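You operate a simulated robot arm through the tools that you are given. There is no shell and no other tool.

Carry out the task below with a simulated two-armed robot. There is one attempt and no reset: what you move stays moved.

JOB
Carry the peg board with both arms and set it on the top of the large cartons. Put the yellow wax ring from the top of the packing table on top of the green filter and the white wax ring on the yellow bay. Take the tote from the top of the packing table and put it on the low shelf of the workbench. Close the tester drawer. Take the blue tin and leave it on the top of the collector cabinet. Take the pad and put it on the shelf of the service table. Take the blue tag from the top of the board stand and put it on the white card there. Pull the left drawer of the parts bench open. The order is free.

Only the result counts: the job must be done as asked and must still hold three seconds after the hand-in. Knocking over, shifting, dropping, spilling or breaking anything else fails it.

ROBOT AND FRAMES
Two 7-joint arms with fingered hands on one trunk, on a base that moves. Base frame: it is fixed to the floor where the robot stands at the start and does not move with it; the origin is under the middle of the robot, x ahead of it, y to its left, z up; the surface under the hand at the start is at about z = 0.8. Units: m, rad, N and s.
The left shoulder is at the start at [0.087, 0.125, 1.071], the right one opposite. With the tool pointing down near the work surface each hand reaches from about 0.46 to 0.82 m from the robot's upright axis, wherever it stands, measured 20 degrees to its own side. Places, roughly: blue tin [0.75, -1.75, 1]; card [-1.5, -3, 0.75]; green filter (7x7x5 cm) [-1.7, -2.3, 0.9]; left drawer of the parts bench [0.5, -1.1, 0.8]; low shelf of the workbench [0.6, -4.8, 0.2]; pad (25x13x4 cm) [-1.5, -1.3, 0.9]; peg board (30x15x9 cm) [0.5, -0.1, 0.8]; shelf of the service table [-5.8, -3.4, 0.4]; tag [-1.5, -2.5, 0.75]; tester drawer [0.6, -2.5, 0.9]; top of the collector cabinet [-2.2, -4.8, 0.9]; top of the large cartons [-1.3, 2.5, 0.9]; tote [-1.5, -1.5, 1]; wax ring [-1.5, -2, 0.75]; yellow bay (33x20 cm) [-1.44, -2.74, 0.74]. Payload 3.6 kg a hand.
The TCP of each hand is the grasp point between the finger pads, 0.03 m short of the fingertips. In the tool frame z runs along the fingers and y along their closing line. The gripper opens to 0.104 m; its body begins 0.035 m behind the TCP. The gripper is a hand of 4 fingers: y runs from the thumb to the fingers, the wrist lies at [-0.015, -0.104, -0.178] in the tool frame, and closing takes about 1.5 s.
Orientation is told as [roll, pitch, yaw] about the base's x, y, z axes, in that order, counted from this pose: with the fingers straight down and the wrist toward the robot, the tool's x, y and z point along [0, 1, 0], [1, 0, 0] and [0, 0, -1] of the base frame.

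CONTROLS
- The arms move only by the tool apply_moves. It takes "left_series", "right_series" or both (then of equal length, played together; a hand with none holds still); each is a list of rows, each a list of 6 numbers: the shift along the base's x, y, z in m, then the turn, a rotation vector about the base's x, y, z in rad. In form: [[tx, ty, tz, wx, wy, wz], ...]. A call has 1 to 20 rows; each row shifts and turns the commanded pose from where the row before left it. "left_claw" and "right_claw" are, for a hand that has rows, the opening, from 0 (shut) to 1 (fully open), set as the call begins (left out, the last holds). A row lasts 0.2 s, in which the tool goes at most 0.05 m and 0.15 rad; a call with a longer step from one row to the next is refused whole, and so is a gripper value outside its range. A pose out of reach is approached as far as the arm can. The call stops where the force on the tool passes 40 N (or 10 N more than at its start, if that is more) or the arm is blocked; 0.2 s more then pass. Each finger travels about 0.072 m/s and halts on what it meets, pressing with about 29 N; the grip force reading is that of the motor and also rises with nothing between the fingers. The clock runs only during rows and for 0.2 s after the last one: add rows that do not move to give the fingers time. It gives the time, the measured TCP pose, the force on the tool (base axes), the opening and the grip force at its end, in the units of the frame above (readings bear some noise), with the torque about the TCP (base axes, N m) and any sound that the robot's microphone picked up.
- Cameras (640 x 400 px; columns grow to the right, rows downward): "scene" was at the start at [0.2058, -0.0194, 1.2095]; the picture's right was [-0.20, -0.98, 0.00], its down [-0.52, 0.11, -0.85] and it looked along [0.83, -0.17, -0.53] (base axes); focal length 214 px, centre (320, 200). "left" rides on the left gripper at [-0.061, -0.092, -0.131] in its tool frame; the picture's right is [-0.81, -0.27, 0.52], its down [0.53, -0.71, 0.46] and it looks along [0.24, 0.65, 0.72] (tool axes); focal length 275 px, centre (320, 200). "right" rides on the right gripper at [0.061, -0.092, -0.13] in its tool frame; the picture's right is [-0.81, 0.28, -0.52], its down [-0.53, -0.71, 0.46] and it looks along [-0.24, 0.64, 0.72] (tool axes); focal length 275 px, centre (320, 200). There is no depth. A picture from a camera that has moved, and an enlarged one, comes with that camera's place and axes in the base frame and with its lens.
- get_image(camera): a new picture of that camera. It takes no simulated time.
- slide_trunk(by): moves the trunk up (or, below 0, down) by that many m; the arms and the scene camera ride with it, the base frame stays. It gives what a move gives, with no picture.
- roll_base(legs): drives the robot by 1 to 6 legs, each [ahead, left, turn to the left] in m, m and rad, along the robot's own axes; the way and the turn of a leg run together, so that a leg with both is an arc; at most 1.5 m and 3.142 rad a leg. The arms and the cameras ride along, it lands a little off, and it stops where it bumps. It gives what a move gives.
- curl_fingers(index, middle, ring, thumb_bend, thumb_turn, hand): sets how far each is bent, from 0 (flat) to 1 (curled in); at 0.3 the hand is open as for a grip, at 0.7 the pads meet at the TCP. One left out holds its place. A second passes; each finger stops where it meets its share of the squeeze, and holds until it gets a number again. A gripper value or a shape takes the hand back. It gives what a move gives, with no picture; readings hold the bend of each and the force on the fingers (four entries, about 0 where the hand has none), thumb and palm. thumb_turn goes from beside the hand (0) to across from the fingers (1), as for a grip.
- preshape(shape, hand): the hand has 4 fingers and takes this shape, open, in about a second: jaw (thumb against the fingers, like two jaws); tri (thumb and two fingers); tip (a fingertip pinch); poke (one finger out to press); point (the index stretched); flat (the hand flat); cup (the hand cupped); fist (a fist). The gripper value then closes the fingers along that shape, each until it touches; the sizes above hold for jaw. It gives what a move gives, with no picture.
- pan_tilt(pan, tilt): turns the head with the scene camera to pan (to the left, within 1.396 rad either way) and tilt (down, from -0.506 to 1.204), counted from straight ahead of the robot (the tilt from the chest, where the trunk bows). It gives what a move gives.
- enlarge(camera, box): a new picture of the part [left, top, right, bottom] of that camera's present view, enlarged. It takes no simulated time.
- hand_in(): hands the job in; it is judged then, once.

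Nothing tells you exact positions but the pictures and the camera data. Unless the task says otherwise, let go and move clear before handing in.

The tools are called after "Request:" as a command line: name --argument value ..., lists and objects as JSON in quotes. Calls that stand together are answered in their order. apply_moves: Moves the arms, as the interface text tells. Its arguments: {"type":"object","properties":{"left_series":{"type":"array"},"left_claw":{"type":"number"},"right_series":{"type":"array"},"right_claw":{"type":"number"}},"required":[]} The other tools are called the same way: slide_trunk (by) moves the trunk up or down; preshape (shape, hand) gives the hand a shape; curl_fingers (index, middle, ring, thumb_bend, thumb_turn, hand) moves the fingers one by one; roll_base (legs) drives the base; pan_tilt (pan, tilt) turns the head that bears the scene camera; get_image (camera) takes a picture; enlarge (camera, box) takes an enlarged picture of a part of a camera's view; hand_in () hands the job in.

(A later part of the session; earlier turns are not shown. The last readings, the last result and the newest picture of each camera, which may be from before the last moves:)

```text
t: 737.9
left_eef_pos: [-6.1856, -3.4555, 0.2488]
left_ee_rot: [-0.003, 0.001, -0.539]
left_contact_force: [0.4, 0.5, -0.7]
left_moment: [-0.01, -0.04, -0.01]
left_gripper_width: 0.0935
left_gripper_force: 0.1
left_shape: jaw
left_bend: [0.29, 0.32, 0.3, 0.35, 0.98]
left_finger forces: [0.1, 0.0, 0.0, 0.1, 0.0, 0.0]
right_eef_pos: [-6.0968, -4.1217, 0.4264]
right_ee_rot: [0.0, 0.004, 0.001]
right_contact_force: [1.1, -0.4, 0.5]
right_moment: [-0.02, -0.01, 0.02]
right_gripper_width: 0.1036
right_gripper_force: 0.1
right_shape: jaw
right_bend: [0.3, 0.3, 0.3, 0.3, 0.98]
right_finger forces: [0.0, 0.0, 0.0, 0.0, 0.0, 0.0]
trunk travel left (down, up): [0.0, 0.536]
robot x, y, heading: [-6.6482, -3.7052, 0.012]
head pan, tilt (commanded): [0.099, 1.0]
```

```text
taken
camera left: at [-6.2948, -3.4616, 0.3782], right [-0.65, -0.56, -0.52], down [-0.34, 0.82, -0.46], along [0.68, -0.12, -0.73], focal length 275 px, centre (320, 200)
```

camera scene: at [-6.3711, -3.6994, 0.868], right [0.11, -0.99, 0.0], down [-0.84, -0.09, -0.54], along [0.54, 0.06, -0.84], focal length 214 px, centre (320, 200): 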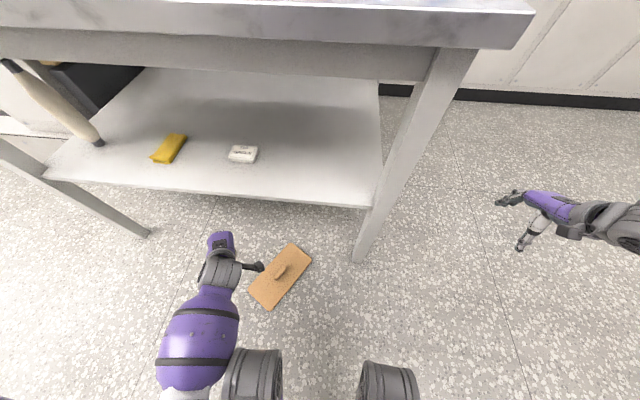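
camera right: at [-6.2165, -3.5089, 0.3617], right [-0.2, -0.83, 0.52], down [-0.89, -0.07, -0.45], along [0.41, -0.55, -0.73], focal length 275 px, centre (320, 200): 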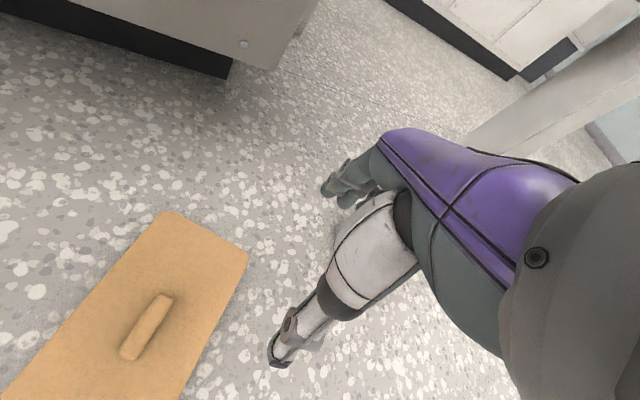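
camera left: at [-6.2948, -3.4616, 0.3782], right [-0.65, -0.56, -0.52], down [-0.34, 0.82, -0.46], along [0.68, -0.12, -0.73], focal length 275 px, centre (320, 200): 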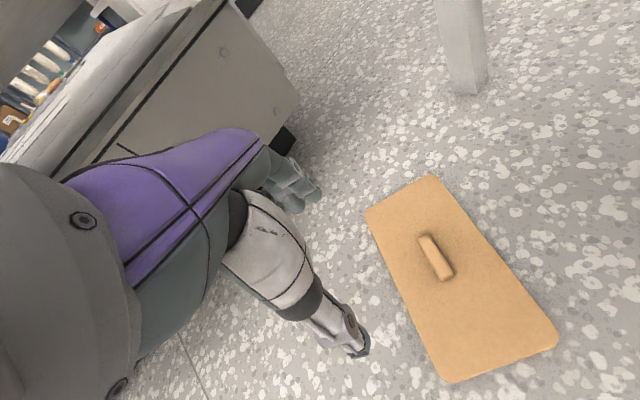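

Request:
roll_base --legs '[[-0.05, 0, 0]]'

Request:
apply_moves --left_series '[[0.017, -0.022, -0.02, 0, 0, -0.01], [0.017, -0.022, -0.02, 0, 0, -0.01], [0.016, -0.022, -0.02, 0, 0, 0], [0, 0, -0.03, 0, 0, 0], [0, 0, -0.03, 0, 0, 0]]'

Request:
get_image --camera "left"

```text
t: 738.9
left_eef_pos: [-6.2359, -3.4556, 0.2494]
left_ee_rot: [-0.003, 0.002, -0.537]
left_contact_force: [-0.3, 0.3, 0.4]
left_moment: [-0.01, -0.01, -0.02]
left_gripper_width: 0.0936
left_gripper_force: 0.1
left_shape: jaw
left_bend: [0.29, 0.32, 0.3, 0.35, 0.98]
left_finger forces: [0.0, 0.0, 0.0, 0.0, 0.0, 0.1]
right_eef_pos: [-6.1451, -4.1232, 0.4271]
right_ee_rot: [0.001, 0.003, -0.001]
right_contact_force: [0.6, 0.4, 0.3]
right_moment: [0.0, 0.0, -0.02]
right_gripper_width: 0.1037
right_gripper_force: 0.1
right_shape: jaw
right_bend: [0.3, 0.3, 0.3, 0.3, 0.98]
right_finger forces: [0.0, 0.1, 0.0, 0.1, 0.1, 0.0]
trunk travel left (down, up): [0.0, 0.536]
robot x, y, heading: [-6.7009, -3.7083, 0.01]
head pan, tilt (commanded): [0.099, 1.0]
```

```text
t: 740.0
left_eef_pos: [-6.1843, -3.5202, 0.1278]
left_ee_rot: [-0.004, 0.001, -0.557]
left_contact_force: [0.6, -0.3, -0.1]
left_moment: [-0.02, 0.0, -0.01]
left_gripper_width: 0.0936
left_gripper_force: 0.1
left_shape: jaw
left_bend: [0.29, 0.32, 0.3, 0.35, 0.98]
left_finger forces: [0.0, 0.0, 0.0, 0.0, 0.0, 0.0]
right_eef_pos: [-6.1463, -4.1215, 0.4268]
right_ee_rot: [-0.001, 0.003, 0.001]
right_contact_force: [0.3, 0.5, -0.9]
right_moment: [-0.01, -0.04, 0.0]
right_gripper_width: 0.1037
right_gripper_force: 0.0
right_shape: jaw
right_bend: [0.3, 0.3, 0.3, 0.3, 0.98]
right_finger forces: [0.1, 0.0, 0.1, 0.1, 0.0, 0.0]
trunk travel left (down, up): [0.0, 0.536]
robot x, y, heading: [-6.6975, -3.7068, 0.012]
head pan, tilt (commanded): [0.099, 1.0]
```

```text
taken
camera left: at [-6.2942, -3.5248, 0.2577], right [-0.66, -0.54, -0.51], down [-0.33, 0.83, -0.46], along [0.67, -0.13, -0.73], focal length 275 px, centre (320, 200)
```

left: 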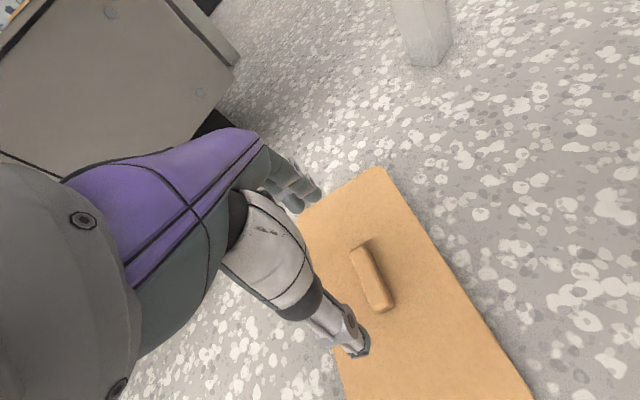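

Request:
apply_moves --left_series '[[0, 0, -0.025, 0, 0, 0], [0, 0, -0.025, 0, 0, 0], [0, 0, -0.02, 0, 0, 0], [0, 0, -0.005, 0, 0, 0], [0, 0, 0, 0, 0, 0]]'

Request:
get_image --camera "left"

Request:
enlarge --camera "scene" --box '[200, 200, 360, 300]'

```text
t: 741.2
left_eef_pos: [-6.1857, -3.5223, 0.0617]
left_ee_rot: [-0.001, 0.002, -0.556]
left_contact_force: [0.4, -0.2, -0.3]
left_moment: [-0.04, -0.02, 0.02]
left_gripper_width: 0.0936
left_gripper_force: 0.0
left_shape: jaw
left_bend: [0.29, 0.32, 0.3, 0.35, 0.98]
left_finger forces: [0.1, 0.1, 0.0, 0.0, 0.1, 0.0]
left hand out of reach, approached as far as the arm can: row 3, 4
right_eef_pos: [-6.1464, -4.1229, 0.4272]
right_ee_rot: [0.0, 0.004, 0.0]
right_contact_force: [1.0, 0.5, -0.1]
right_moment: [-0.03, 0.02, 0.01]
right_gripper_width: 0.1037
right_gripper_force: 0.0
right_shape: jaw
right_bend: [0.3, 0.3, 0.3, 0.3, 0.98]
right_finger forces: [0.0, 0.0, 0.0, 0.1, 0.0, 0.1]
trunk travel left (down, up): [0.0, 0.536]
robot x, y, heading: [-6.7, -3.7075, 0.007]
head pan, tilt (commanded): [0.099, 1.0]
```

```text
taken
camera left: at [-6.2951, -3.5268, 0.1918], right [-0.66, -0.54, -0.51], down [-0.33, 0.83, -0.46], along [0.67, -0.13, -0.73], focal length 275 px, centre (320, 200)
```

left: 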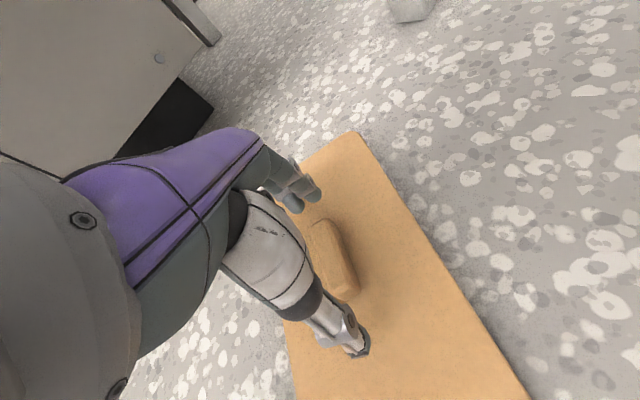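

```text
4.00 times, centred on (280, 250) of scene
camera zoom: at [-6.4211, -3.6999, 0.868], right [0.11, -0.99, 0.0], down [-0.84, -0.09, -0.54], along [0.54, 0.06, -0.84], focal length 858 px, centre (480, 0)
```

zoom: 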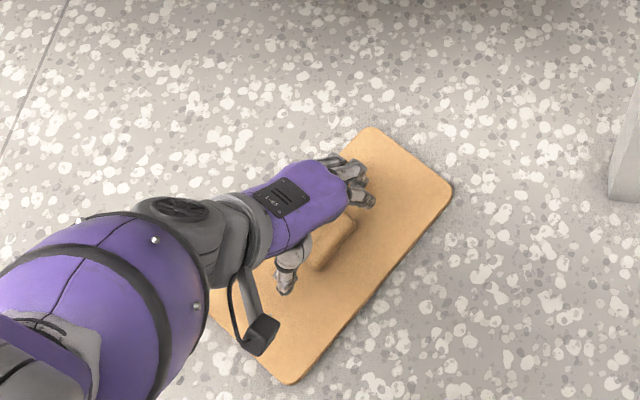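

Request:
apply_moves --left_series '[[0, 0, 0.02, 0, 0, 0], [0, 0, 0.02, 0, 0, 0]]'

Request:
roll_base --legs '[[0.035, -0.02, 0]]'

Request:
apply_moves --left_series '[[-0.018, 0.01, 0, 0, 0, 0], [-0.017, 0.01, 0, 0, 0, 0], [0, 0, -0.02, 0, 0, 0], [0, 0, -0.02, 0, 0, 0], [0, 0, -0.01, 0, 0, 0], [0, 0, 0, 0, 0, 0]]'

Request:
get_image --camera "left"

```text
t: 741.9
left_eef_pos: [-6.1851, -3.5227, 0.1013]
left_ee_rot: [-0.001, 0.003, -0.559]
left_contact_force: [0.4, 0.2, -0.3]
left_moment: [0.02, -0.01, -0.03]
left_gripper_width: 0.0933
left_gripper_force: 0.0
left_shape: jaw
left_bend: [0.29, 0.32, 0.3, 0.35, 0.98]
left_finger forces: [0.0, 0.0, 0.0, 0.1, 0.0, 0.1]
right_eef_pos: [-6.147, -4.1224, 0.4272]
right_ee_rot: [-0.002, 0.005, -0.001]
right_contact_force: [-0.1, -0.3, -0.2]
right_moment: [0.0, 0.02, 0.01]
right_gripper_width: 0.1038
right_gripper_force: 0.1
right_shape: jaw
right_bend: [0.3, 0.3, 0.3, 0.3, 0.98]
right_finger forces: [0.1, 0.0, 0.2, 0.0, 0.0, 0.0]
trunk travel left (down, up): [0.0, 0.536]
robot x, y, heading: [-6.6989, -3.7082, 0.007]
head pan, tilt (commanded): [0.099, 1.0]
```

```text
t: 742.7
left_eef_pos: [-6.1507, -3.5411, 0.1028]
left_ee_rot: [-0.005, 0.003, -0.557]
left_contact_force: [0.7, -0.5, 0.9]
left_moment: [-0.01, 0.02, -0.02]
left_gripper_width: 0.0934
left_gripper_force: 0.0
left_shape: jaw
left_bend: [0.29, 0.32, 0.3, 0.35, 0.98]
left_finger forces: [0.0, 0.0, 0.0, 0.0, 0.1, 0.1]
right_eef_pos: [-6.1114, -4.1418, 0.4265]
right_ee_rot: [0.0, 0.002, 0.001]
right_contact_force: [0.6, 0.4, -0.1]
right_moment: [0.01, 0.0, 0.0]
right_gripper_width: 0.1038
right_gripper_force: 0.0
right_shape: jaw
right_bend: [0.3, 0.3, 0.3, 0.3, 0.98]
right_finger forces: [0.1, 0.0, 0.1, 0.0, 0.1, 0.0]
trunk travel left (down, up): [0.0, 0.536]
robot x, y, heading: [-6.6652, -3.7264, 0.013]
head pan, tilt (commanded): [0.099, 1.0]
```

```text
t: 744.1
left_eef_pos: [-6.1858, -3.5215, 0.0508]
left_ee_rot: [-0.002, 0.002, -0.557]
left_contact_force: [0.3, 0.3, 0.2]
left_moment: [-0.01, -0.01, 0.01]
left_gripper_width: 0.0938
left_gripper_force: 0.1
left_shape: jaw
left_bend: [0.29, 0.32, 0.3, 0.35, 0.98]
left_finger forces: [0.0, 0.0, 0.1, 0.1, 0.0, 0.1]
right_eef_pos: [-6.1097, -4.1413, 0.4262]
right_ee_rot: [0.0, 0.004, 0.001]
right_contact_force: [-0.2, -0.4, -0.1]
right_moment: [-0.04, 0.03, 0.02]
right_gripper_width: 0.1039
right_gripper_force: 0.0
right_shape: jaw
right_bend: [0.3, 0.3, 0.3, 0.3, 0.98]
right_finger forces: [0.1, 0.0, 0.0, 0.0, 0.0, 0.0]
trunk travel left (down, up): [0.0, 0.536]
robot x, y, heading: [-6.6632, -3.7302, 0.014]
head pan, tilt (commanded): [0.099, 1.0]
```

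```text
taken
camera left: at [-6.2951, -3.5268, 0.1815], right [-0.66, -0.54, -0.51], down [-0.33, 0.83, -0.46], along [0.67, -0.14, -0.73], focal length 275 px, centre (320, 200)
```

left: 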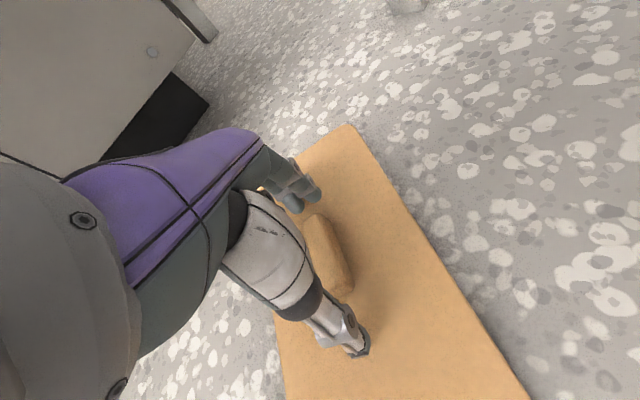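

Reached z = 0.051, with the ridge between thumb and fingers. Close.

Request:
apply_moves --left_series '[[0, 0, 0, 0, 0, 0], [0, 0, 0, 0, 0, 0], [0, 0, 0, 0, 0, 0], [0, 0, 0, 0, 0, 0], [0, 0, 0, 0, 0, 0], [0, 0, 0, 0, 0, 0], [0, 0, 0, 0, 0, 0]]' --left_claw 0.0

Request:
get_image --camera "left"

Request:
apply_moves --left_series '[[0, 0, 0.01, 0, 0, 0], [0, 0, 0.015, 0, 0, 0], [0, 0, 0.02, 0, 0, 0], [0, 0, 0.02, 0, 0, 0], [0, 0, 0.02, 0, 0, 0]]'

Request:
get_image --camera "left"

Request:
enlarge --camera "scene" --box '[200, 180, 360, 300]'

```text
t: 745.7
left_eef_pos: [-6.1864, -3.5228, 0.0513]
left_ee_rot: [-0.003, 0.003, -0.556]
left_contact_force: [0.0, 0.2, -0.3]
left_moment: [-0.03, 0.01, -0.01]
left_gripper_width: 0.0539
left_gripper_force: 29.2
left_shape: jaw
left_bend: [0.74, 0.43, 0.46, 0.69, 1.0]
left_finger forces: [16.2, 8.9, 0.1, 0.0, 25.3, 0.1]
right_eef_pos: [-6.1113, -4.141, 0.4266]
right_ee_rot: [0.001, 0.005, 0.0]
right_contact_force: [0.4, 0.2, -0.1]
right_moment: [0.01, -0.01, 0.06]
right_gripper_width: 0.1039
right_gripper_force: 0.1
right_shape: jaw
right_bend: [0.3, 0.3, 0.3, 0.3, 0.98]
right_finger forces: [0.0, 0.0, 0.0, 0.0, 0.0, 0.0]
trunk travel left (down, up): [0.0, 0.536]
robot x, y, heading: [-6.6614, -3.724, 0.014]
head pan, tilt (commanded): [0.099, 1.0]
```

```text
taken
camera left: at [-6.2951, -3.5265, 0.1816], right [-0.66, -0.54, -0.51], down [-0.33, 0.83, -0.46], along [0.67, -0.13, -0.73], focal length 275 px, centre (320, 200)
```

left: 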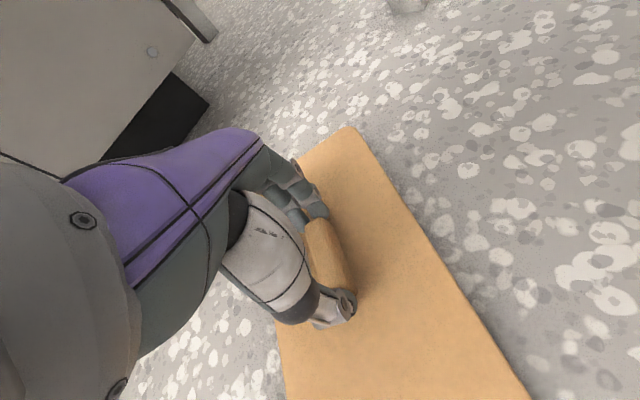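

```text
t: 746.9
left_eef_pos: [-6.1846, -3.5225, 0.1355]
left_ee_rot: [-0.004, 0.003, -0.556]
left_contact_force: [-0.2, 0.1, -0.8]
left_moment: [0.01, 0.0, 0.0]
left_gripper_width: 0.0536
left_gripper_force: 29.0
left_shape: jaw
left_bend: [0.74, 0.43, 0.46, 0.69, 1.0]
left_finger forces: [16.1, 8.9, 0.0, 0.0, 25.4, 0.0]
right_eef_pos: [-6.1115, -4.1409, 0.4275]
right_ee_rot: [0.0, 0.004, -0.002]
right_contact_force: [-0.3, 0.0, -1.0]
right_moment: [0.02, 0.03, -0.01]
right_gripper_width: 0.1036
right_gripper_force: 0.1
right_shape: jaw
right_bend: [0.3, 0.3, 0.3, 0.3, 0.98]
right_finger forces: [0.0, 0.0, 0.1, 0.0, 0.0, 0.0]
trunk travel left (down, up): [0.0, 0.536]
robot x, y, heading: [-6.6641, -3.7252, 0.008]
head pan, tilt (commanded): [0.099, 1.0]
```

```text
taken
camera left: at [-6.2954, -3.5261, 0.2672], right [-0.66, -0.54, -0.51], down [-0.33, 0.83, -0.46], along [0.67, -0.14, -0.73], focal length 275 px, centre (320, 200)
```

left: 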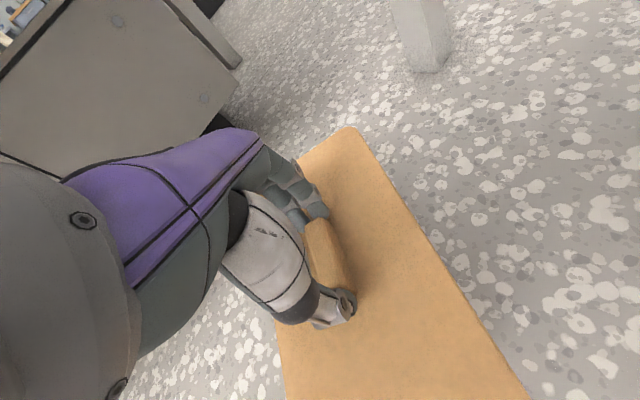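

```text
3.33 times, centred on (280, 240) of scene
camera zoom: at [-6.3859, -3.7194, 0.8679], right [0.11, -0.99, 0.0], down [-0.84, -0.09, -0.54], along [0.54, 0.06, -0.84], focal length 715 px, centre (453, 67)
```

zoom: 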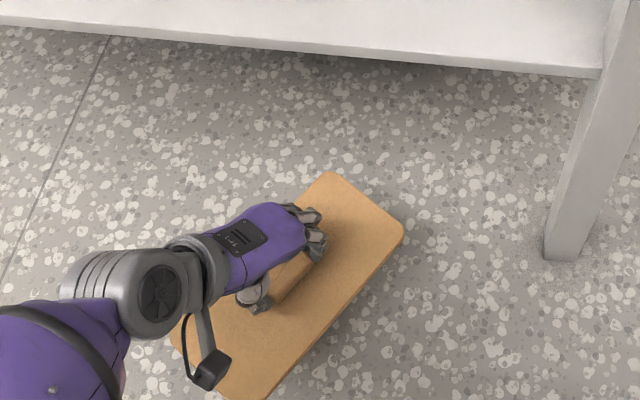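

The pad is off the floor and held firmly. Before moving on I'll measure the shelf's front edge accurately.

Request:
apply_moves --left_series '[[0, 0, 0.02, 0, 0, 0], [0, 0, 0.02, 0, 0, 0], [0, 0, 0.02, 0, 0, 0]]'

Request:
roll_base --legs '[[-0.5, 0, 0]]'

Request:
pan_tilt --pan 0.0 --tilt 0.4

Request:
enlarge --camera "scene" --box '[240, 120, 400, 220]'

Request:
get_image --camera "scene"

```text
t: 747.7
left_eef_pos: [-6.1848, -3.5213, 0.1966]
left_ee_rot: [-0.004, 0.002, -0.556]
left_contact_force: [0.5, 0.3, -0.8]
left_moment: [0.01, 0.01, -0.02]
left_gripper_width: 0.0538
left_gripper_force: 29.0
left_shape: jaw
left_bend: [0.74, 0.43, 0.46, 0.69, 1.0]
left_finger forces: [16.1, 8.9, 0.0, 0.1, 25.5, 0.1]
right_eef_pos: [-6.1111, -4.1413, 0.4267]
right_ee_rot: [0.001, 0.004, 0.0]
right_contact_force: [-0.7, -1.0, 0.8]
right_moment: [-0.02, -0.02, 0.01]
right_gripper_width: 0.1039
right_gripper_force: 0.1
right_shape: jaw
right_bend: [0.3, 0.3, 0.3, 0.3, 0.98]
right_finger forces: [0.0, 0.0, 0.0, 0.0, 0.0, 0.0]
trunk travel left (down, up): [0.0, 0.536]
robot x, y, heading: [-6.6623, -3.7258, 0.012]
head pan, tilt (commanded): [0.099, 1.0]
```

```text
t: 750.7
left_eef_pos: [-6.6817, -3.5259, 0.1964]
left_ee_rot: [-0.003, 0.002, -0.556]
left_contact_force: [-0.7, 0.1, -0.2]
left_moment: [0.02, 0.01, 0.0]
left_gripper_width: 0.0539
left_gripper_force: 29.3
left_shape: jaw
left_bend: [0.74, 0.43, 0.46, 0.69, 1.0]
left_finger forces: [16.1, 8.8, 0.1, 0.1, 25.3, 0.1]
right_eef_pos: [-6.6065, -4.1454, 0.4272]
right_ee_rot: [0.002, 0.004, 0.001]
right_contact_force: [-0.6, 0.5, -0.4]
right_moment: [-0.02, -0.01, 0.0]
right_gripper_width: 0.1038
right_gripper_force: 0.0
right_shape: jaw
right_bend: [0.3, 0.3, 0.3, 0.3, 0.98]
right_finger forces: [0.0, 0.0, 0.1, 0.0, 0.1, 0.0]
trunk travel left (down, up): [0.0, 0.536]
robot x, y, heading: [-7.1583, -3.73, 0.014]
head pan, tilt (commanded): [0.099, 1.0]
```

```text
t: 751.7
left_eef_pos: [-6.6818, -3.5264, 0.1966]
left_ee_rot: [-0.004, 0.001, -0.555]
left_contact_force: [-0.2, 0.0, 0.2]
left_moment: [0.03, -0.01, -0.03]
left_gripper_width: 0.0541
left_gripper_force: 29.9
left_shape: jaw
left_bend: [0.74, 0.43, 0.46, 0.69, 1.0]
left_finger forces: [16.2, 9.0, 0.1, 0.1, 25.4, 0.0]
right_eef_pos: [-6.6071, -4.1449, 0.4269]
right_ee_rot: [0.0, 0.004, 0.001]
right_contact_force: [-0.6, 0.3, 0.8]
right_moment: [0.0, 0.02, -0.05]
right_gripper_width: 0.1036
right_gripper_force: 0.1
right_shape: jaw
right_bend: [0.3, 0.3, 0.3, 0.3, 0.98]
right_finger forces: [0.0, 0.0, 0.1, 0.1, 0.1, 0.0]
trunk travel left (down, up): [0.0, 0.536]
robot x, y, heading: [-7.1588, -3.7323, 0.011]
head pan, tilt (commanded): [0.0, 0.4]
```

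```text
4.00 times, centred on (320, 170) of scene
camera zoom: at [-6.8586, -3.7304, 0.9181], right [0.01, -1.0, 0.0], down [-0.39, 0.0, -0.92], along [0.92, 0.01, -0.39], focal length 858 px, centre (320, 320)
```

zoom: 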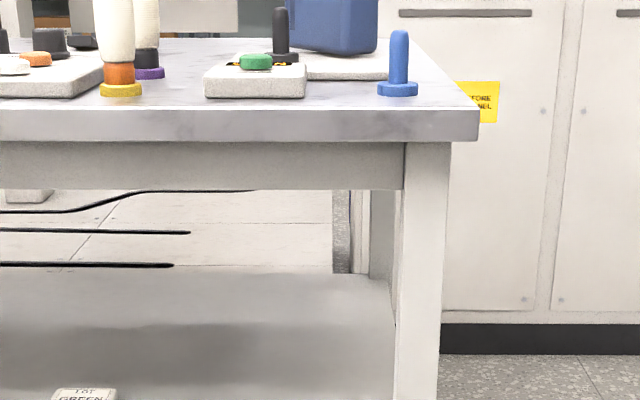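

```text
taken
camera scene: at [-6.8586, -3.7304, 0.9181], right [0.01, -1.0, 0.0], down [-0.39, 0.0, -0.92], along [0.92, 0.01, -0.39], focal length 214 px, centre (320, 200)
```

scene: 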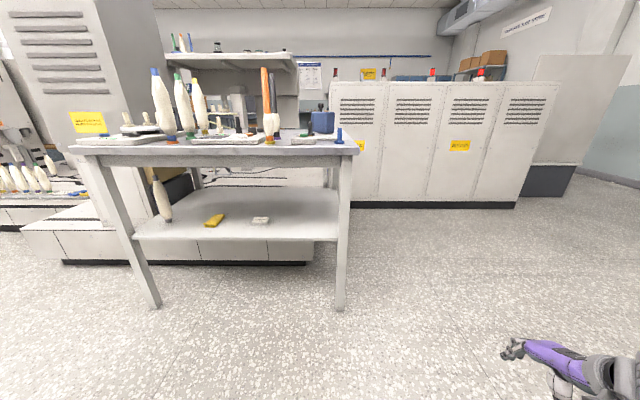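

Request:
enlarge --camera "scene" --box '[220, 205, 360, 265]'

```text
4.57 times, centred on (290, 235) of scene
camera zoom: at [-6.8586, -3.7304, 0.9181], right [0.01, -1.0, 0.0], down [-0.39, 0.0, -0.92], along [0.92, 0.01, -0.39], focal length 980 px, centre (457, 40)
```

zoom: 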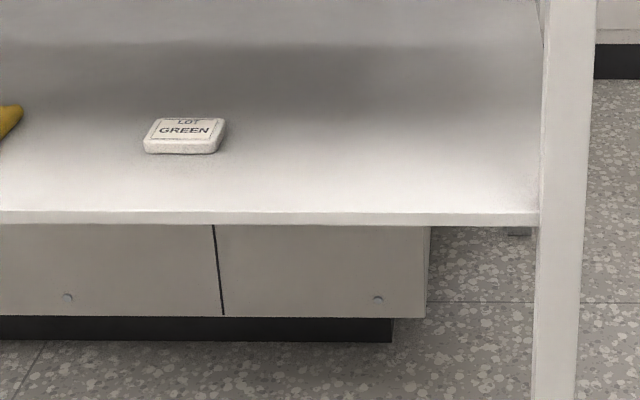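

Shelf top is z ≈ 0.417, apron bottom z ≈ 0.72, free span y −3.495 to −3.80. I'll straighten the hand (pad lengthwise along x, lots of side clearance), raise it to entry height (pad bottom about 0.43), and extend the arm.

Request:
apply_moves --left_series '[[0, 0, 0.045, 0, 0, 0.08], [0, 0, 0.045, 0, 0, 0.08], [0, 0, 0.045, 0, 0, 0.08], [0, 0, 0.045, 0, 0, 0.08], [0, 0, 0.045, 0, 0, 0.08], [0, 0, 0.045, 0, 0, 0.08], [0, 0, 0.015, 0, 0, 0.076], [0.02, 0, 0, 0, 0, 0], [0.025, 0, 0, 0, 0, 0], [0.025, 0, 0, 0, 0, 0], [0.025, 0, 0, 0, 0, 0], [0.025, 0, 0, 0, 0, 0]]'

Request:
roll_base --legs '[[0, -0.125, -0.012]]'

Request:
pan_tilt --pan 0.2 --tilt 0.7

Request:
get_image --camera "scene"

Request:
get_image --camera "left"

```text
t: 754.3
left_eef_pos: [-6.5619, -3.5258, 0.4824]
left_ee_rot: [-0.004, 0.002, 0.0]
left_contact_force: [0.5, 0.4, 0.7]
left_moment: [0.0, 0.01, -0.02]
left_gripper_width: 0.0537
left_gripper_force: 29.1
left_shape: jaw
left_bend: [0.74, 0.43, 0.46, 0.69, 1.0]
left_finger forces: [16.4, 8.3, 0.0, 0.0, 25.2, 0.0]
right_eef_pos: [-6.6063, -4.1457, 0.428]
right_ee_rot: [0.0, 0.004, 0.002]
right_contact_force: [0.0, -0.7, -0.3]
right_moment: [0.0, 0.01, 0.04]
right_gripper_width: 0.1036
right_gripper_force: 0.1
right_shape: jaw
right_bend: [0.3, 0.3, 0.3, 0.3, 0.98]
right_finger forces: [0.0, 0.0, 0.1, 0.0, 0.1, 0.0]
trunk travel left (down, up): [0.0, 0.536]
robot x, y, heading: [-7.1588, -3.7342, 0.009]
head pan, tilt (commanded): [0.0, 0.4]
```

```text
t: 756.0
left_eef_pos: [-6.5589, -3.6576, 0.4825]
left_ee_rot: [-0.003, 0.002, -0.014]
left_contact_force: [0.0, -0.1, -0.8]
left_moment: [-0.01, -0.01, -0.01]
left_gripper_width: 0.0539
left_gripper_force: 29.0
left_shape: jaw
left_bend: [0.74, 0.43, 0.46, 0.69, 1.0]
left_finger forces: [16.4, 8.4, 0.0, 0.0, 25.2, 0.1]
right_eef_pos: [-6.6117, -4.2761, 0.4263]
right_ee_rot: [-0.001, 0.005, -0.01]
right_contact_force: [0.4, 0.5, -0.3]
right_moment: [0.0, 0.02, 0.0]
right_gripper_width: 0.1037
right_gripper_force: 0.0
right_shape: jaw
right_bend: [0.3, 0.3, 0.3, 0.3, 0.98]
right_finger forces: [0.0, 0.0, 0.0, 0.0, 0.0, 0.2]
trunk travel left (down, up): [0.0, 0.536]
robot x, y, heading: [-7.1581, -3.8576, -0.007]
head pan, tilt (commanded): [0.0, 0.4]
```

```text
t: 756.8
left_eef_pos: [-6.5576, -3.6584, 0.4811]
left_ee_rot: [-0.001, 0.002, -0.013]
left_contact_force: [0.0, -0.2, -0.1]
left_moment: [-0.02, -0.03, 0.0]
left_gripper_width: 0.0539
left_gripper_force: 28.8
left_shape: jaw
left_bend: [0.74, 0.43, 0.46, 0.69, 1.0]
left_finger forces: [16.4, 8.5, 0.0, 0.0, 25.3, 0.0]
right_eef_pos: [-6.611, -4.2766, 0.427]
right_ee_rot: [0.0, 0.003, -0.011]
right_contact_force: [0.0, 0.0, 0.7]
right_moment: [0.06, 0.01, 0.0]
right_gripper_width: 0.1039
right_gripper_force: 0.0
right_shape: jaw
right_bend: [0.3, 0.3, 0.3, 0.3, 0.98]
right_finger forces: [0.1, 0.0, 0.0, 0.0, 0.0, 0.0]
trunk travel left (down, up): [0.0, 0.536]
robot x, y, heading: [-7.1562, -3.8592, -0.002]
head pan, tilt (commanded): [0.201, 0.7]
```

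```text
taken
camera scene: at [-6.8674, -3.8415, 0.8914], right [0.2, -0.98, 0.0], down [-0.63, -0.13, -0.77], along [0.75, 0.15, -0.64], focal length 214 px, centre (320, 200)
```

scene: 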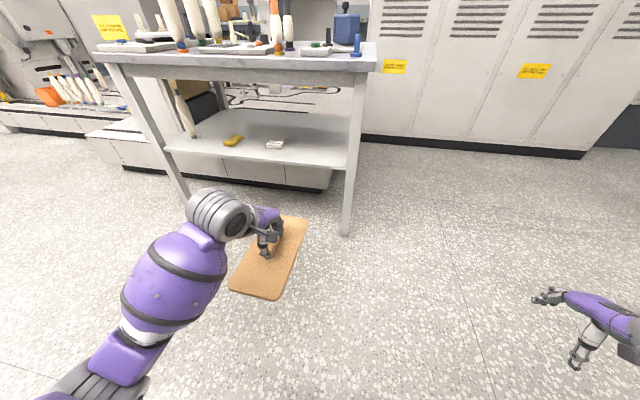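

```text
taken
camera left: at [-6.6512, -3.718, 0.6118], right [-0.29, -0.81, -0.51], down [-0.71, 0.54, -0.46], along [0.65, 0.23, -0.73], focal length 275 px, centre (320, 200)
```

left: 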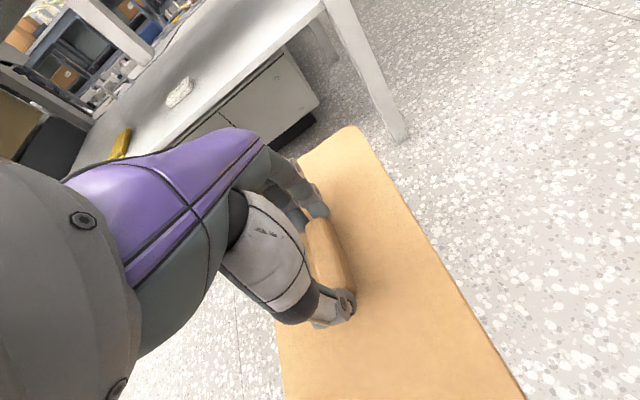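

Request:
apply_moves --left_series '[[0, 0.005, 0, 0, 0, 0.11], [0, 0, 0, 0, 0, 0]]'

Request:
roll_base --legs '[[0.28, 0.0, 0.0]]'

Request:
pan_tilt --pan 0.2 --tilt 0.5

Request:
get_image --camera "scene"

Request:
get_image --camera "left"

```text
t: 757.4
left_eef_pos: [-6.5592, -3.6523, 0.4822]
left_ee_rot: [-0.005, 0.001, 0.097]
left_contact_force: [0.1, 0.2, -0.4]
left_moment: [-0.01, 0.01, 0.03]
left_gripper_width: 0.054
left_gripper_force: 28.6
left_shape: jaw
left_bend: [0.74, 0.43, 0.46, 0.69, 1.0]
left_finger forces: [16.4, 8.3, 0.0, 0.0, 25.2, 0.0]
right_eef_pos: [-6.6108, -4.2762, 0.4265]
right_ee_rot: [0.0, 0.003, -0.01]
right_contact_force: [-0.3, 0.0, 1.2]
right_moment: [0.02, -0.01, 0.02]
right_gripper_width: 0.104
right_gripper_force: 0.1
right_shape: jaw
right_bend: [0.3, 0.3, 0.3, 0.3, 0.98]
right_finger forces: [0.0, 0.0, 0.1, 0.1, 0.1, 0.0]
trunk travel left (down, up): [0.0, 0.536]
robot x, y, heading: [-7.1567, -3.8546, -0.0]
head pan, tilt (commanded): [0.201, 0.7]
```

```text
t: 759.4
left_eef_pos: [-6.2782, -3.6527, 0.482]
left_ee_rot: [-0.004, 0.001, 0.099]
left_contact_force: [-0.3, -0.4, -0.7]
left_moment: [-0.05, -0.01, -0.01]
left_gripper_width: 0.0537
left_gripper_force: 29.0
left_shape: jaw
left_bend: [0.74, 0.43, 0.46, 0.69, 1.0]
left_finger forces: [16.4, 8.3, 0.0, 0.0, 25.2, 0.0]
right_eef_pos: [-6.3304, -4.2754, 0.4264]
right_ee_rot: [0.0, 0.003, -0.01]
right_contact_force: [-0.4, 1.0, 0.6]
right_moment: [-0.02, 0.02, 0.01]
right_gripper_width: 0.1041
right_gripper_force: 0.2
right_shape: jaw
right_bend: [0.3, 0.3, 0.3, 0.3, 0.98]
right_finger forces: [0.0, 0.1, 0.1, 0.0, 0.1, 0.0]
trunk travel left (down, up): [0.0, 0.536]
robot x, y, heading: [-6.8774, -3.8565, 0.0]
head pan, tilt (commanded): [0.201, 0.7]
```

```text
t: 760.1
left_eef_pos: [-6.2778, -3.6517, 0.4833]
left_ee_rot: [-0.002, 0.004, 0.096]
left_contact_force: [0.5, 0.4, -0.6]
left_moment: [0.01, 0.01, -0.04]
left_gripper_width: 0.0536
left_gripper_force: 29.1
left_shape: jaw
left_bend: [0.74, 0.43, 0.46, 0.69, 1.0]
left_finger forces: [16.3, 8.3, 0.1, 0.1, 25.2, 0.0]
right_eef_pos: [-6.33, -4.2765, 0.4268]
right_ee_rot: [0.0, 0.004, -0.011]
right_contact_force: [0.0, -0.4, -0.2]
right_moment: [0.0, 0.01, 0.02]
right_gripper_width: 0.1037
right_gripper_force: 0.1
right_shape: jaw
right_bend: [0.3, 0.3, 0.3, 0.3, 0.98]
right_finger forces: [0.1, 0.0, 0.0, 0.0, 0.1, 0.0]
trunk travel left (down, up): [0.0, 0.536]
robot x, y, heading: [-6.8774, -3.8584, -0.0]
head pan, tilt (commanded): [0.201, 0.499]
```

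```text
taken
camera scene: at [-6.5808, -3.8405, 0.909], right [0.2, -0.98, 0.0], down [-0.47, -0.09, -0.88], along [0.86, 0.17, -0.48], focal length 214 px, centre (320, 200)
```

scene: 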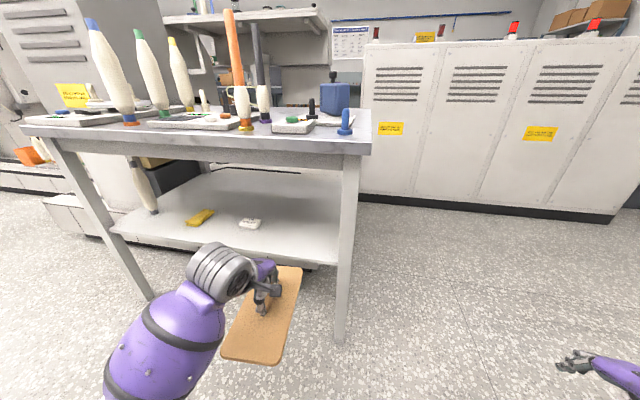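

```text
taken
camera left: at [-6.3636, -3.7229, 0.612], right [-0.2, -0.84, -0.51], down [-0.76, 0.46, -0.46], along [0.62, 0.3, -0.73], focal length 275 px, centre (320, 200)
```

left: 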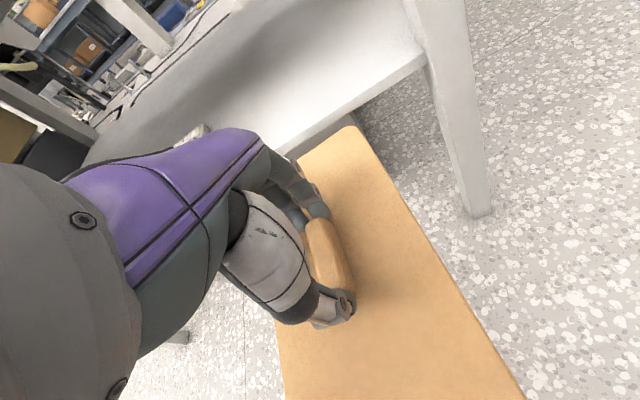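

The wrist drum would be tight under the apron, so I'll set the pad down with its centre about 5 cm inside the shelf edge (stable), then push it the rest of the way from the front. Moving in slowly.

Request:
roll_base --legs '[[0.13, 0.0, 0.0]]'

Request:
get_image --camera "left"

Request:
get_image --camera "scene"

```text
t: 761.4
left_eef_pos: [-6.1484, -3.6523, 0.4826]
left_ee_rot: [-0.003, 0.002, 0.098]
left_contact_force: [-1.0, -0.3, -0.7]
left_moment: [0.01, -0.01, -0.03]
left_gripper_width: 0.0533
left_gripper_force: 28.6
left_shape: jaw
left_bend: [0.74, 0.43, 0.46, 0.69, 1.0]
left_finger forces: [16.5, 8.2, 0.0, 0.0, 25.3, 0.0]
right_eef_pos: [-6.2001, -4.2769, 0.4269]
right_ee_rot: [0.0, 0.005, -0.01]
right_contact_force: [1.2, 0.8, 0.5]
right_moment: [-0.01, 0.01, 0.06]
right_gripper_width: 0.1039
right_gripper_force: 0.1
right_shape: jaw
right_bend: [0.3, 0.3, 0.3, 0.3, 0.98]
right_finger forces: [0.0, 0.1, 0.0, 0.0, 0.0, 0.1]
trunk travel left (down, up): [0.0, 0.536]
robot x, y, heading: [-6.7447, -3.8548, -0.003]
head pan, tilt (commanded): [0.201, 0.499]
```

```text
taken
camera left: at [-6.2338, -3.7231, 0.612], right [-0.2, -0.83, -0.51], down [-0.76, 0.46, -0.46], along [0.62, 0.3, -0.73], focal length 275 px, centre (320, 200)
```

left: 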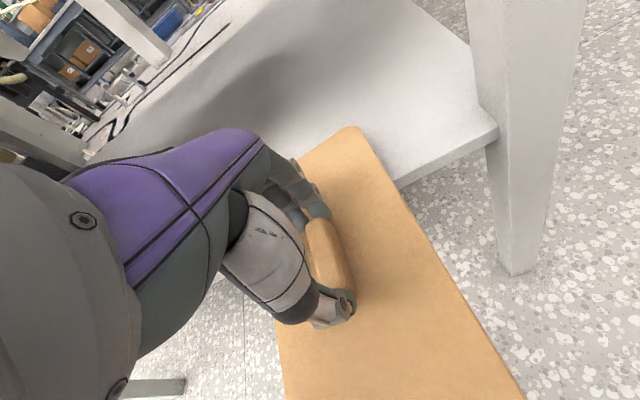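

```text
taken
camera scene: at [-6.451, -3.8407, 0.909], right [0.2, -0.98, 0.0], down [-0.47, -0.09, -0.88], along [0.86, 0.17, -0.48], focal length 214 px, centre (320, 200)
```

scene: 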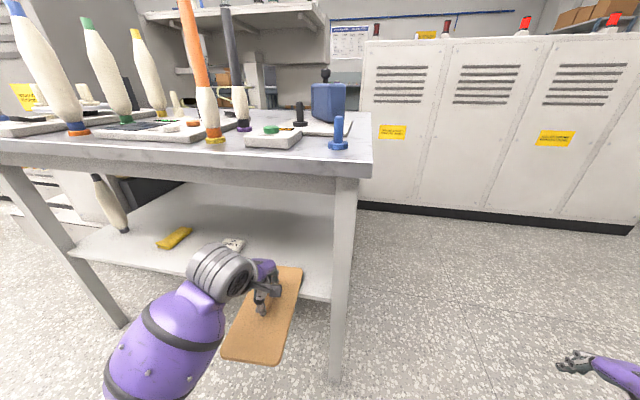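

The far end is over the shelf with no contact. I go on a bit further.

Request:
roll_base --legs '[[0.115, 0.0, 0.0]]'

Request:
get_image --camera "left"

Request:
get_image --camera "scene"

```text
t: 762.6
left_eef_pos: [-6.0344, -3.6537, 0.4827]
left_ee_rot: [-0.004, 0.001, 0.095]
left_contact_force: [0.4, -0.9, -0.1]
left_moment: [0.03, -0.02, 0.06]
left_gripper_width: 0.0535
left_gripper_force: 28.9
left_shape: jaw
left_bend: [0.74, 0.43, 0.46, 0.69, 1.0]
left_finger forces: [16.4, 8.4, 0.0, 0.0, 25.2, 0.1]
right_eef_pos: [-6.0887, -4.2776, 0.4266]
right_ee_rot: [-0.001, 0.005, -0.012]
right_contact_force: [0.4, 0.1, 1.0]
right_moment: [0.03, -0.03, -0.01]
right_gripper_width: 0.1038
right_gripper_force: 0.1
right_shape: jaw
right_bend: [0.3, 0.3, 0.3, 0.3, 0.98]
right_finger forces: [0.0, 0.0, 0.0, 0.0, 0.1, 0.0]
trunk travel left (down, up): [0.0, 0.536]
robot x, y, heading: [-6.6342, -3.8579, -0.006]
head pan, tilt (commanded): [0.201, 0.499]
```

```text
taken
camera left: at [-6.1199, -3.7241, 0.6119], right [-0.2, -0.83, -0.51], down [-0.76, 0.46, -0.46], along [0.62, 0.3, -0.73], focal length 275 px, centre (320, 200)
```

left: 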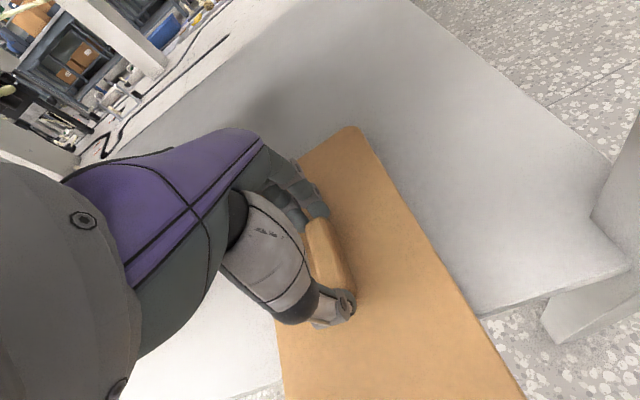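

```text
taken
camera scene: at [-6.3372, -3.8414, 0.909], right [0.2, -0.98, 0.0], down [-0.47, -0.09, -0.88], along [0.86, 0.17, -0.48], focal length 214 px, centre (320, 200)
```

scene: 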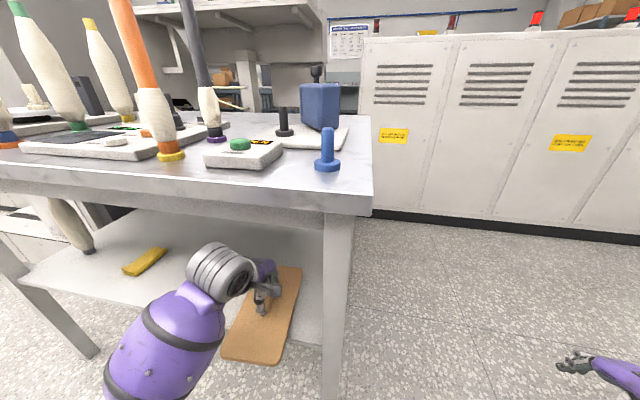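

Request:
apply_moves --left_series '[[0, 0, -0.005, 0, 0, 0], [0, 0, -0.005, 0, 0, 0], [0, 0, -0.003, 0, 0, 0], [0, 0, -0.003, 0, 0, 0]]'

Request:
get_image --camera "left"

```text
t: 763.6
left_eef_pos: [-6.0341, -3.6531, 0.4693]
left_ee_rot: [-0.005, -0.008, 0.098]
left_contact_force: [-4.3, -0.2, 23.7]
left_moment: [-0.04, 0.2, -0.01]
left_gripper_width: 0.0541
left_gripper_force: 29.5
left_shape: jaw
left_bend: [0.74, 0.44, 0.46, 0.69, 1.0]
left_finger forces: [16.2, 8.8, 0.0, 0.0, 30.4, 0.0]
right_eef_pos: [-6.0884, -4.2773, 0.4279]
right_ee_rot: [-0.002, 0.001, -0.011]
right_contact_force: [0.1, 0.3, 0.2]
right_moment: [0.02, -0.03, -0.01]
right_gripper_width: 0.1039
right_gripper_force: 0.1
right_shape: jaw
right_bend: [0.3, 0.3, 0.3, 0.3, 0.98]
right_finger forces: [0.1, 0.0, 0.0, 0.0, 0.0, 0.1]
trunk travel left (down, up): [0.0, 0.536]
robot x, y, heading: [-6.6295, -3.8586, -0.004]
head pan, tilt (commanded): [0.201, 0.499]
```

```text
taken
camera left: at [-6.1206, -3.7243, 0.599], right [-0.19, -0.84, -0.52], down [-0.76, 0.46, -0.46], along [0.62, 0.3, -0.72], focal length 275 px, centre (320, 200)
```

left: 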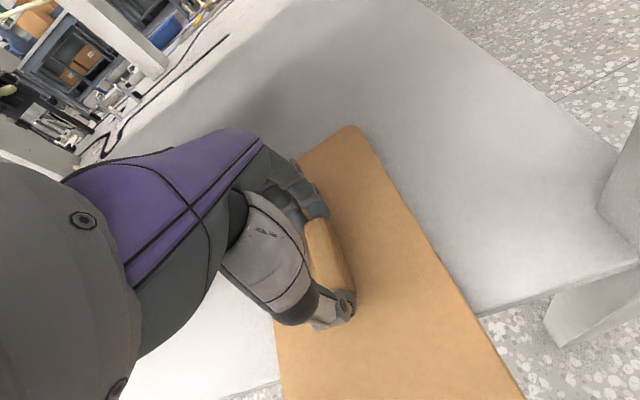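

The pad rests on the shelf (24 N contact), its centre about 4 cm inside the edge. I ease off and open the fingers.

Request:
apply_moves --left_series '[[0, 0, 0.003, 0, 0, 0], [0, 0, 0.002, 0, 0, 0]]'

Request:
apply_moves --left_series '[[0, 0, 0, 0, 0, 0], [0, 0, 0, 0, 0, 0], [0, 0, 0, 0, 0, 0], [0, 0, 0, 0, 0, 0], [0, 0, 0, 0, 0, 0], [0, 0, 0, 0, 0, 0]]' --left_claw 1.0

Request:
get_image --camera "left"

Request:
get_image --camera "scene"

```text
t: 764.2
left_eef_pos: [-6.0352, -3.6544, 0.4712]
left_ee_rot: [-0.002, 0.005, 0.099]
left_contact_force: [2.2, -0.6, 8.7]
left_moment: [0.02, -0.19, 0.02]
left_gripper_width: 0.0543
left_gripper_force: 28.9
left_shape: jaw
left_bend: [0.74, 0.43, 0.46, 0.69, 1.0]
left_finger forces: [18.5, 9.6, 0.1, 0.0, 25.7, 0.0]
right_eef_pos: [-6.0886, -4.2781, 0.4277]
right_ee_rot: [0.001, 0.002, -0.012]
right_contact_force: [0.4, 0.2, -0.2]
right_moment: [0.0, 0.01, 0.01]
right_gripper_width: 0.1038
right_gripper_force: 0.0
right_shape: jaw
right_bend: [0.3, 0.3, 0.3, 0.3, 0.98]
right_finger forces: [0.1, 0.0, 0.0, 0.0, 0.0, 0.0]
trunk travel left (down, up): [0.0, 0.536]
robot x, y, heading: [-6.6333, -3.8537, -0.003]
head pan, tilt (commanded): [0.201, 0.499]
```

```text
t: 765.6
left_eef_pos: [-6.0348, -3.6548, 0.471]
left_ee_rot: [-0.003, 0.0, 0.094]
left_contact_force: [-0.3, -1.2, -0.3]
left_moment: [0.01, -0.02, -0.01]
left_gripper_width: 0.1035
left_gripper_force: 0.0
left_shape: jaw
left_bend: [0.3, 0.3, 0.3, 0.3, 0.98]
left_finger forces: [0.0, 0.1, 0.0, 0.1, 0.0, 0.0]
right_eef_pos: [-6.0868, -4.2774, 0.4256]
right_ee_rot: [0.0, 0.004, -0.014]
right_contact_force: [0.5, -0.1, -0.4]
right_moment: [0.02, -0.03, 0.01]
right_gripper_width: 0.1036
right_gripper_force: 0.0
right_shape: jaw
right_bend: [0.3, 0.3, 0.3, 0.3, 0.98]
right_finger forces: [0.1, 0.0, 0.1, 0.0, 0.0, 0.0]
trunk travel left (down, up): [0.0, 0.536]
robot x, y, heading: [-6.632, -3.8587, -0.005]
head pan, tilt (commanded): [0.201, 0.499]
```

```text
taken
camera left: at [-6.1198, -3.7242, 0.6011], right [-0.2, -0.83, -0.51], down [-0.76, 0.46, -0.46], along [0.62, 0.3, -0.73], focal length 275 px, centre (320, 200)
```

left: 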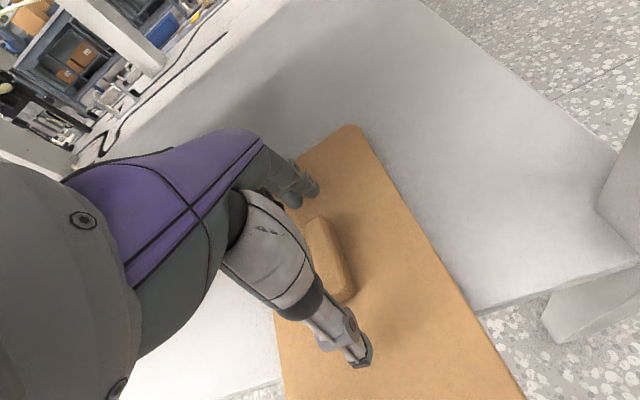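

```text
taken
camera scene: at [-6.3373, -3.8414, 0.9091], right [0.2, -0.98, 0.0], down [-0.47, -0.09, -0.88], along [0.86, 0.17, -0.48], focal length 214 px, centre (320, 200)
```

scene: 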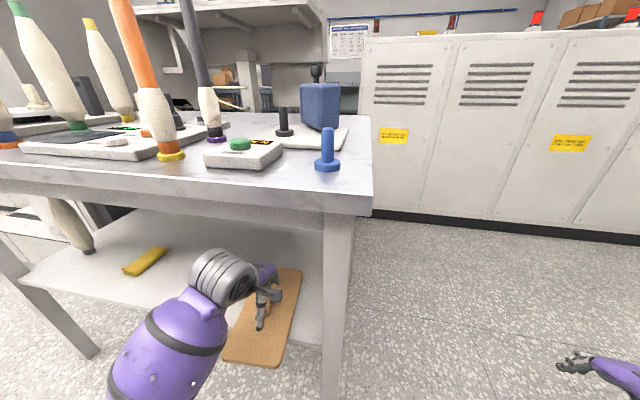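

The pad stays put on the shelf. I'll withdraw: a little back, up over the ridge, then out.

Request:
apply_moves --left_series '[[-0.006, 0, 0, 0, 0, 0], [-0.006, 0, 0.004, 0, 0, 0], [0, 0, 0.01, 0, 0, 0], [0, 0, 0.01, 0, 0, 0], [0, 0, 0.008, 0, 0, 0]]'

Request:
get_image --camera "left"

```text
t: 766.8
left_eef_pos: [-6.0481, -3.6534, 0.5036]
left_ee_rot: [-0.001, 0.002, 0.098]
left_contact_force: [1.0, 0.5, -0.1]
left_moment: [-0.01, -0.03, -0.04]
left_gripper_width: 0.1037
left_gripper_force: 0.1
left_shape: jaw
left_bend: [0.3, 0.3, 0.3, 0.3, 0.98]
left_finger forces: [0.0, 0.1, 0.1, 0.0, 0.0, 0.0]
right_eef_pos: [-6.0873, -4.2773, 0.426]
right_ee_rot: [0.0, 0.005, -0.012]
right_contact_force: [0.3, -0.5, -0.4]
right_moment: [0.0, -0.01, 0.0]
right_gripper_width: 0.1042
right_gripper_force: 0.1
right_shape: jaw
right_bend: [0.3, 0.3, 0.3, 0.3, 0.98]
right_finger forces: [0.0, 0.0, 0.0, 0.0, 0.0, 0.1]
trunk travel left (down, up): [0.0, 0.536]
robot x, y, heading: [-6.6355, -3.8578, -0.002]
head pan, tilt (commanded): [0.201, 0.499]
```

```text
taken
camera left: at [-6.1322, -3.7236, 0.6333], right [-0.2, -0.83, -0.51], down [-0.76, 0.46, -0.45], along [0.62, 0.3, -0.73], focal length 275 px, centre (320, 200)
```

left: 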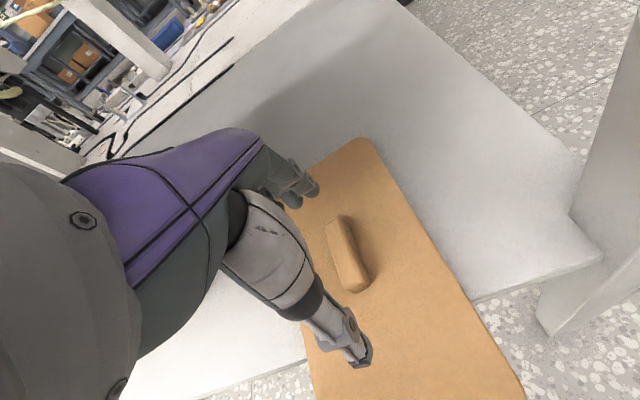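

Request:
roll_base --legs '[[-0.2, 0.0, 0.0]]'

Request:
pan_tilt --pan 0.15 --tilt 0.6

Request:
get_image --camera "scene"

Request:
get_image --camera "left"

```text
t: 768.4
left_eef_pos: [-6.2467, -3.6533, 0.504]
left_ee_rot: [-0.002, 0.002, 0.097]
left_contact_force: [0.3, -0.2, 0.2]
left_moment: [-0.02, -0.02, -0.02]
left_gripper_width: 0.1035
left_gripper_force: 0.1
left_shape: jaw
left_bend: [0.3, 0.3, 0.3, 0.3, 0.98]
left_finger forces: [0.0, 0.0, 0.0, 0.0, 0.1, 0.0]
right_eef_pos: [-6.286, -4.278, 0.4268]
right_ee_rot: [0.001, 0.003, -0.012]
right_contact_force: [-0.5, -1.3, 0.8]
right_moment: [0.0, 0.0, -0.02]
right_gripper_width: 0.1038
right_gripper_force: 0.0
right_shape: jaw
right_bend: [0.3, 0.3, 0.3, 0.3, 0.98]
right_finger forces: [0.0, 0.0, 0.0, 0.0, 0.0, 0.0]
trunk travel left (down, up): [0.0, 0.536]
robot x, y, heading: [-6.8306, -3.8547, -0.002]
head pan, tilt (commanded): [0.201, 0.499]
```

```text
t: 769.0
left_eef_pos: [-6.2461, -3.6526, 0.5027]
left_ee_rot: [-0.003, 0.003, 0.096]
left_contact_force: [0.0, 0.4, 0.5]
left_moment: [0.01, 0.02, -0.01]
left_gripper_width: 0.1036
left_gripper_force: 0.0
left_shape: jaw
left_bend: [0.3, 0.3, 0.3, 0.3, 0.98]
left_finger forces: [0.0, 0.1, 0.0, 0.0, 0.0, 0.0]
right_eef_pos: [-6.2858, -4.2771, 0.4275]
right_ee_rot: [0.001, 0.004, -0.012]
right_contact_force: [-0.3, 0.9, 0.0]
right_moment: [0.02, -0.03, -0.01]
right_gripper_width: 0.1038
right_gripper_force: 0.1
right_shape: jaw
right_bend: [0.3, 0.3, 0.3, 0.3, 0.98]
right_finger forces: [0.0, 0.0, 0.1, 0.0, 0.1, 0.0]
trunk travel left (down, up): [0.0, 0.536]
robot x, y, heading: [-6.8345, -3.8568, -0.004]
head pan, tilt (commanded): [0.15, 0.6]
```

```text
taken
camera scene: at [-6.5374, -3.8458, 0.9], right [0.15, -0.99, 0.0], down [-0.56, -0.08, -0.83], along [0.82, 0.12, -0.56], focal length 214 px, centre (320, 200)
```

scene: 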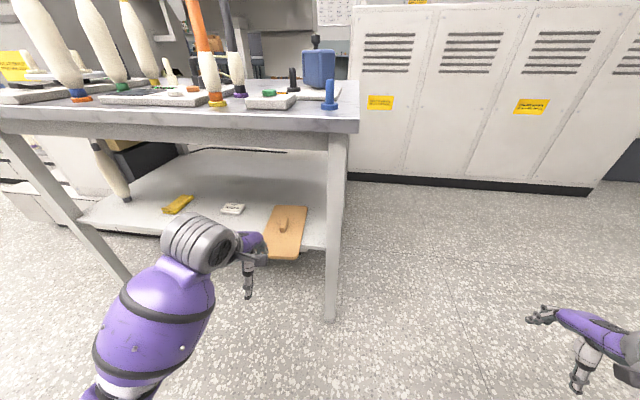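

```text
taken
camera left: at [-6.3304, -3.7234, 0.6332], right [-0.2, -0.83, -0.51], down [-0.76, 0.46, -0.46], along [0.62, 0.3, -0.73], focal length 275 px, centre (320, 200)
```

left: 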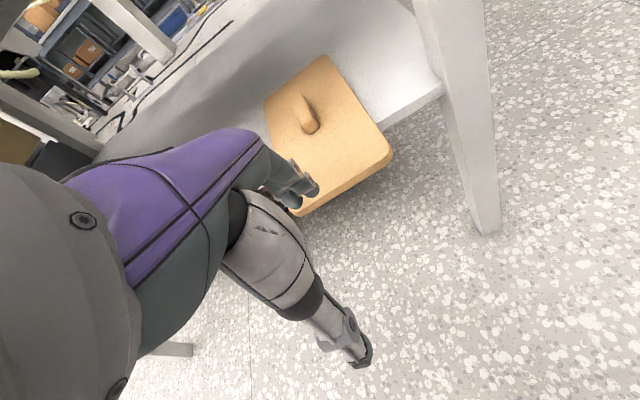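

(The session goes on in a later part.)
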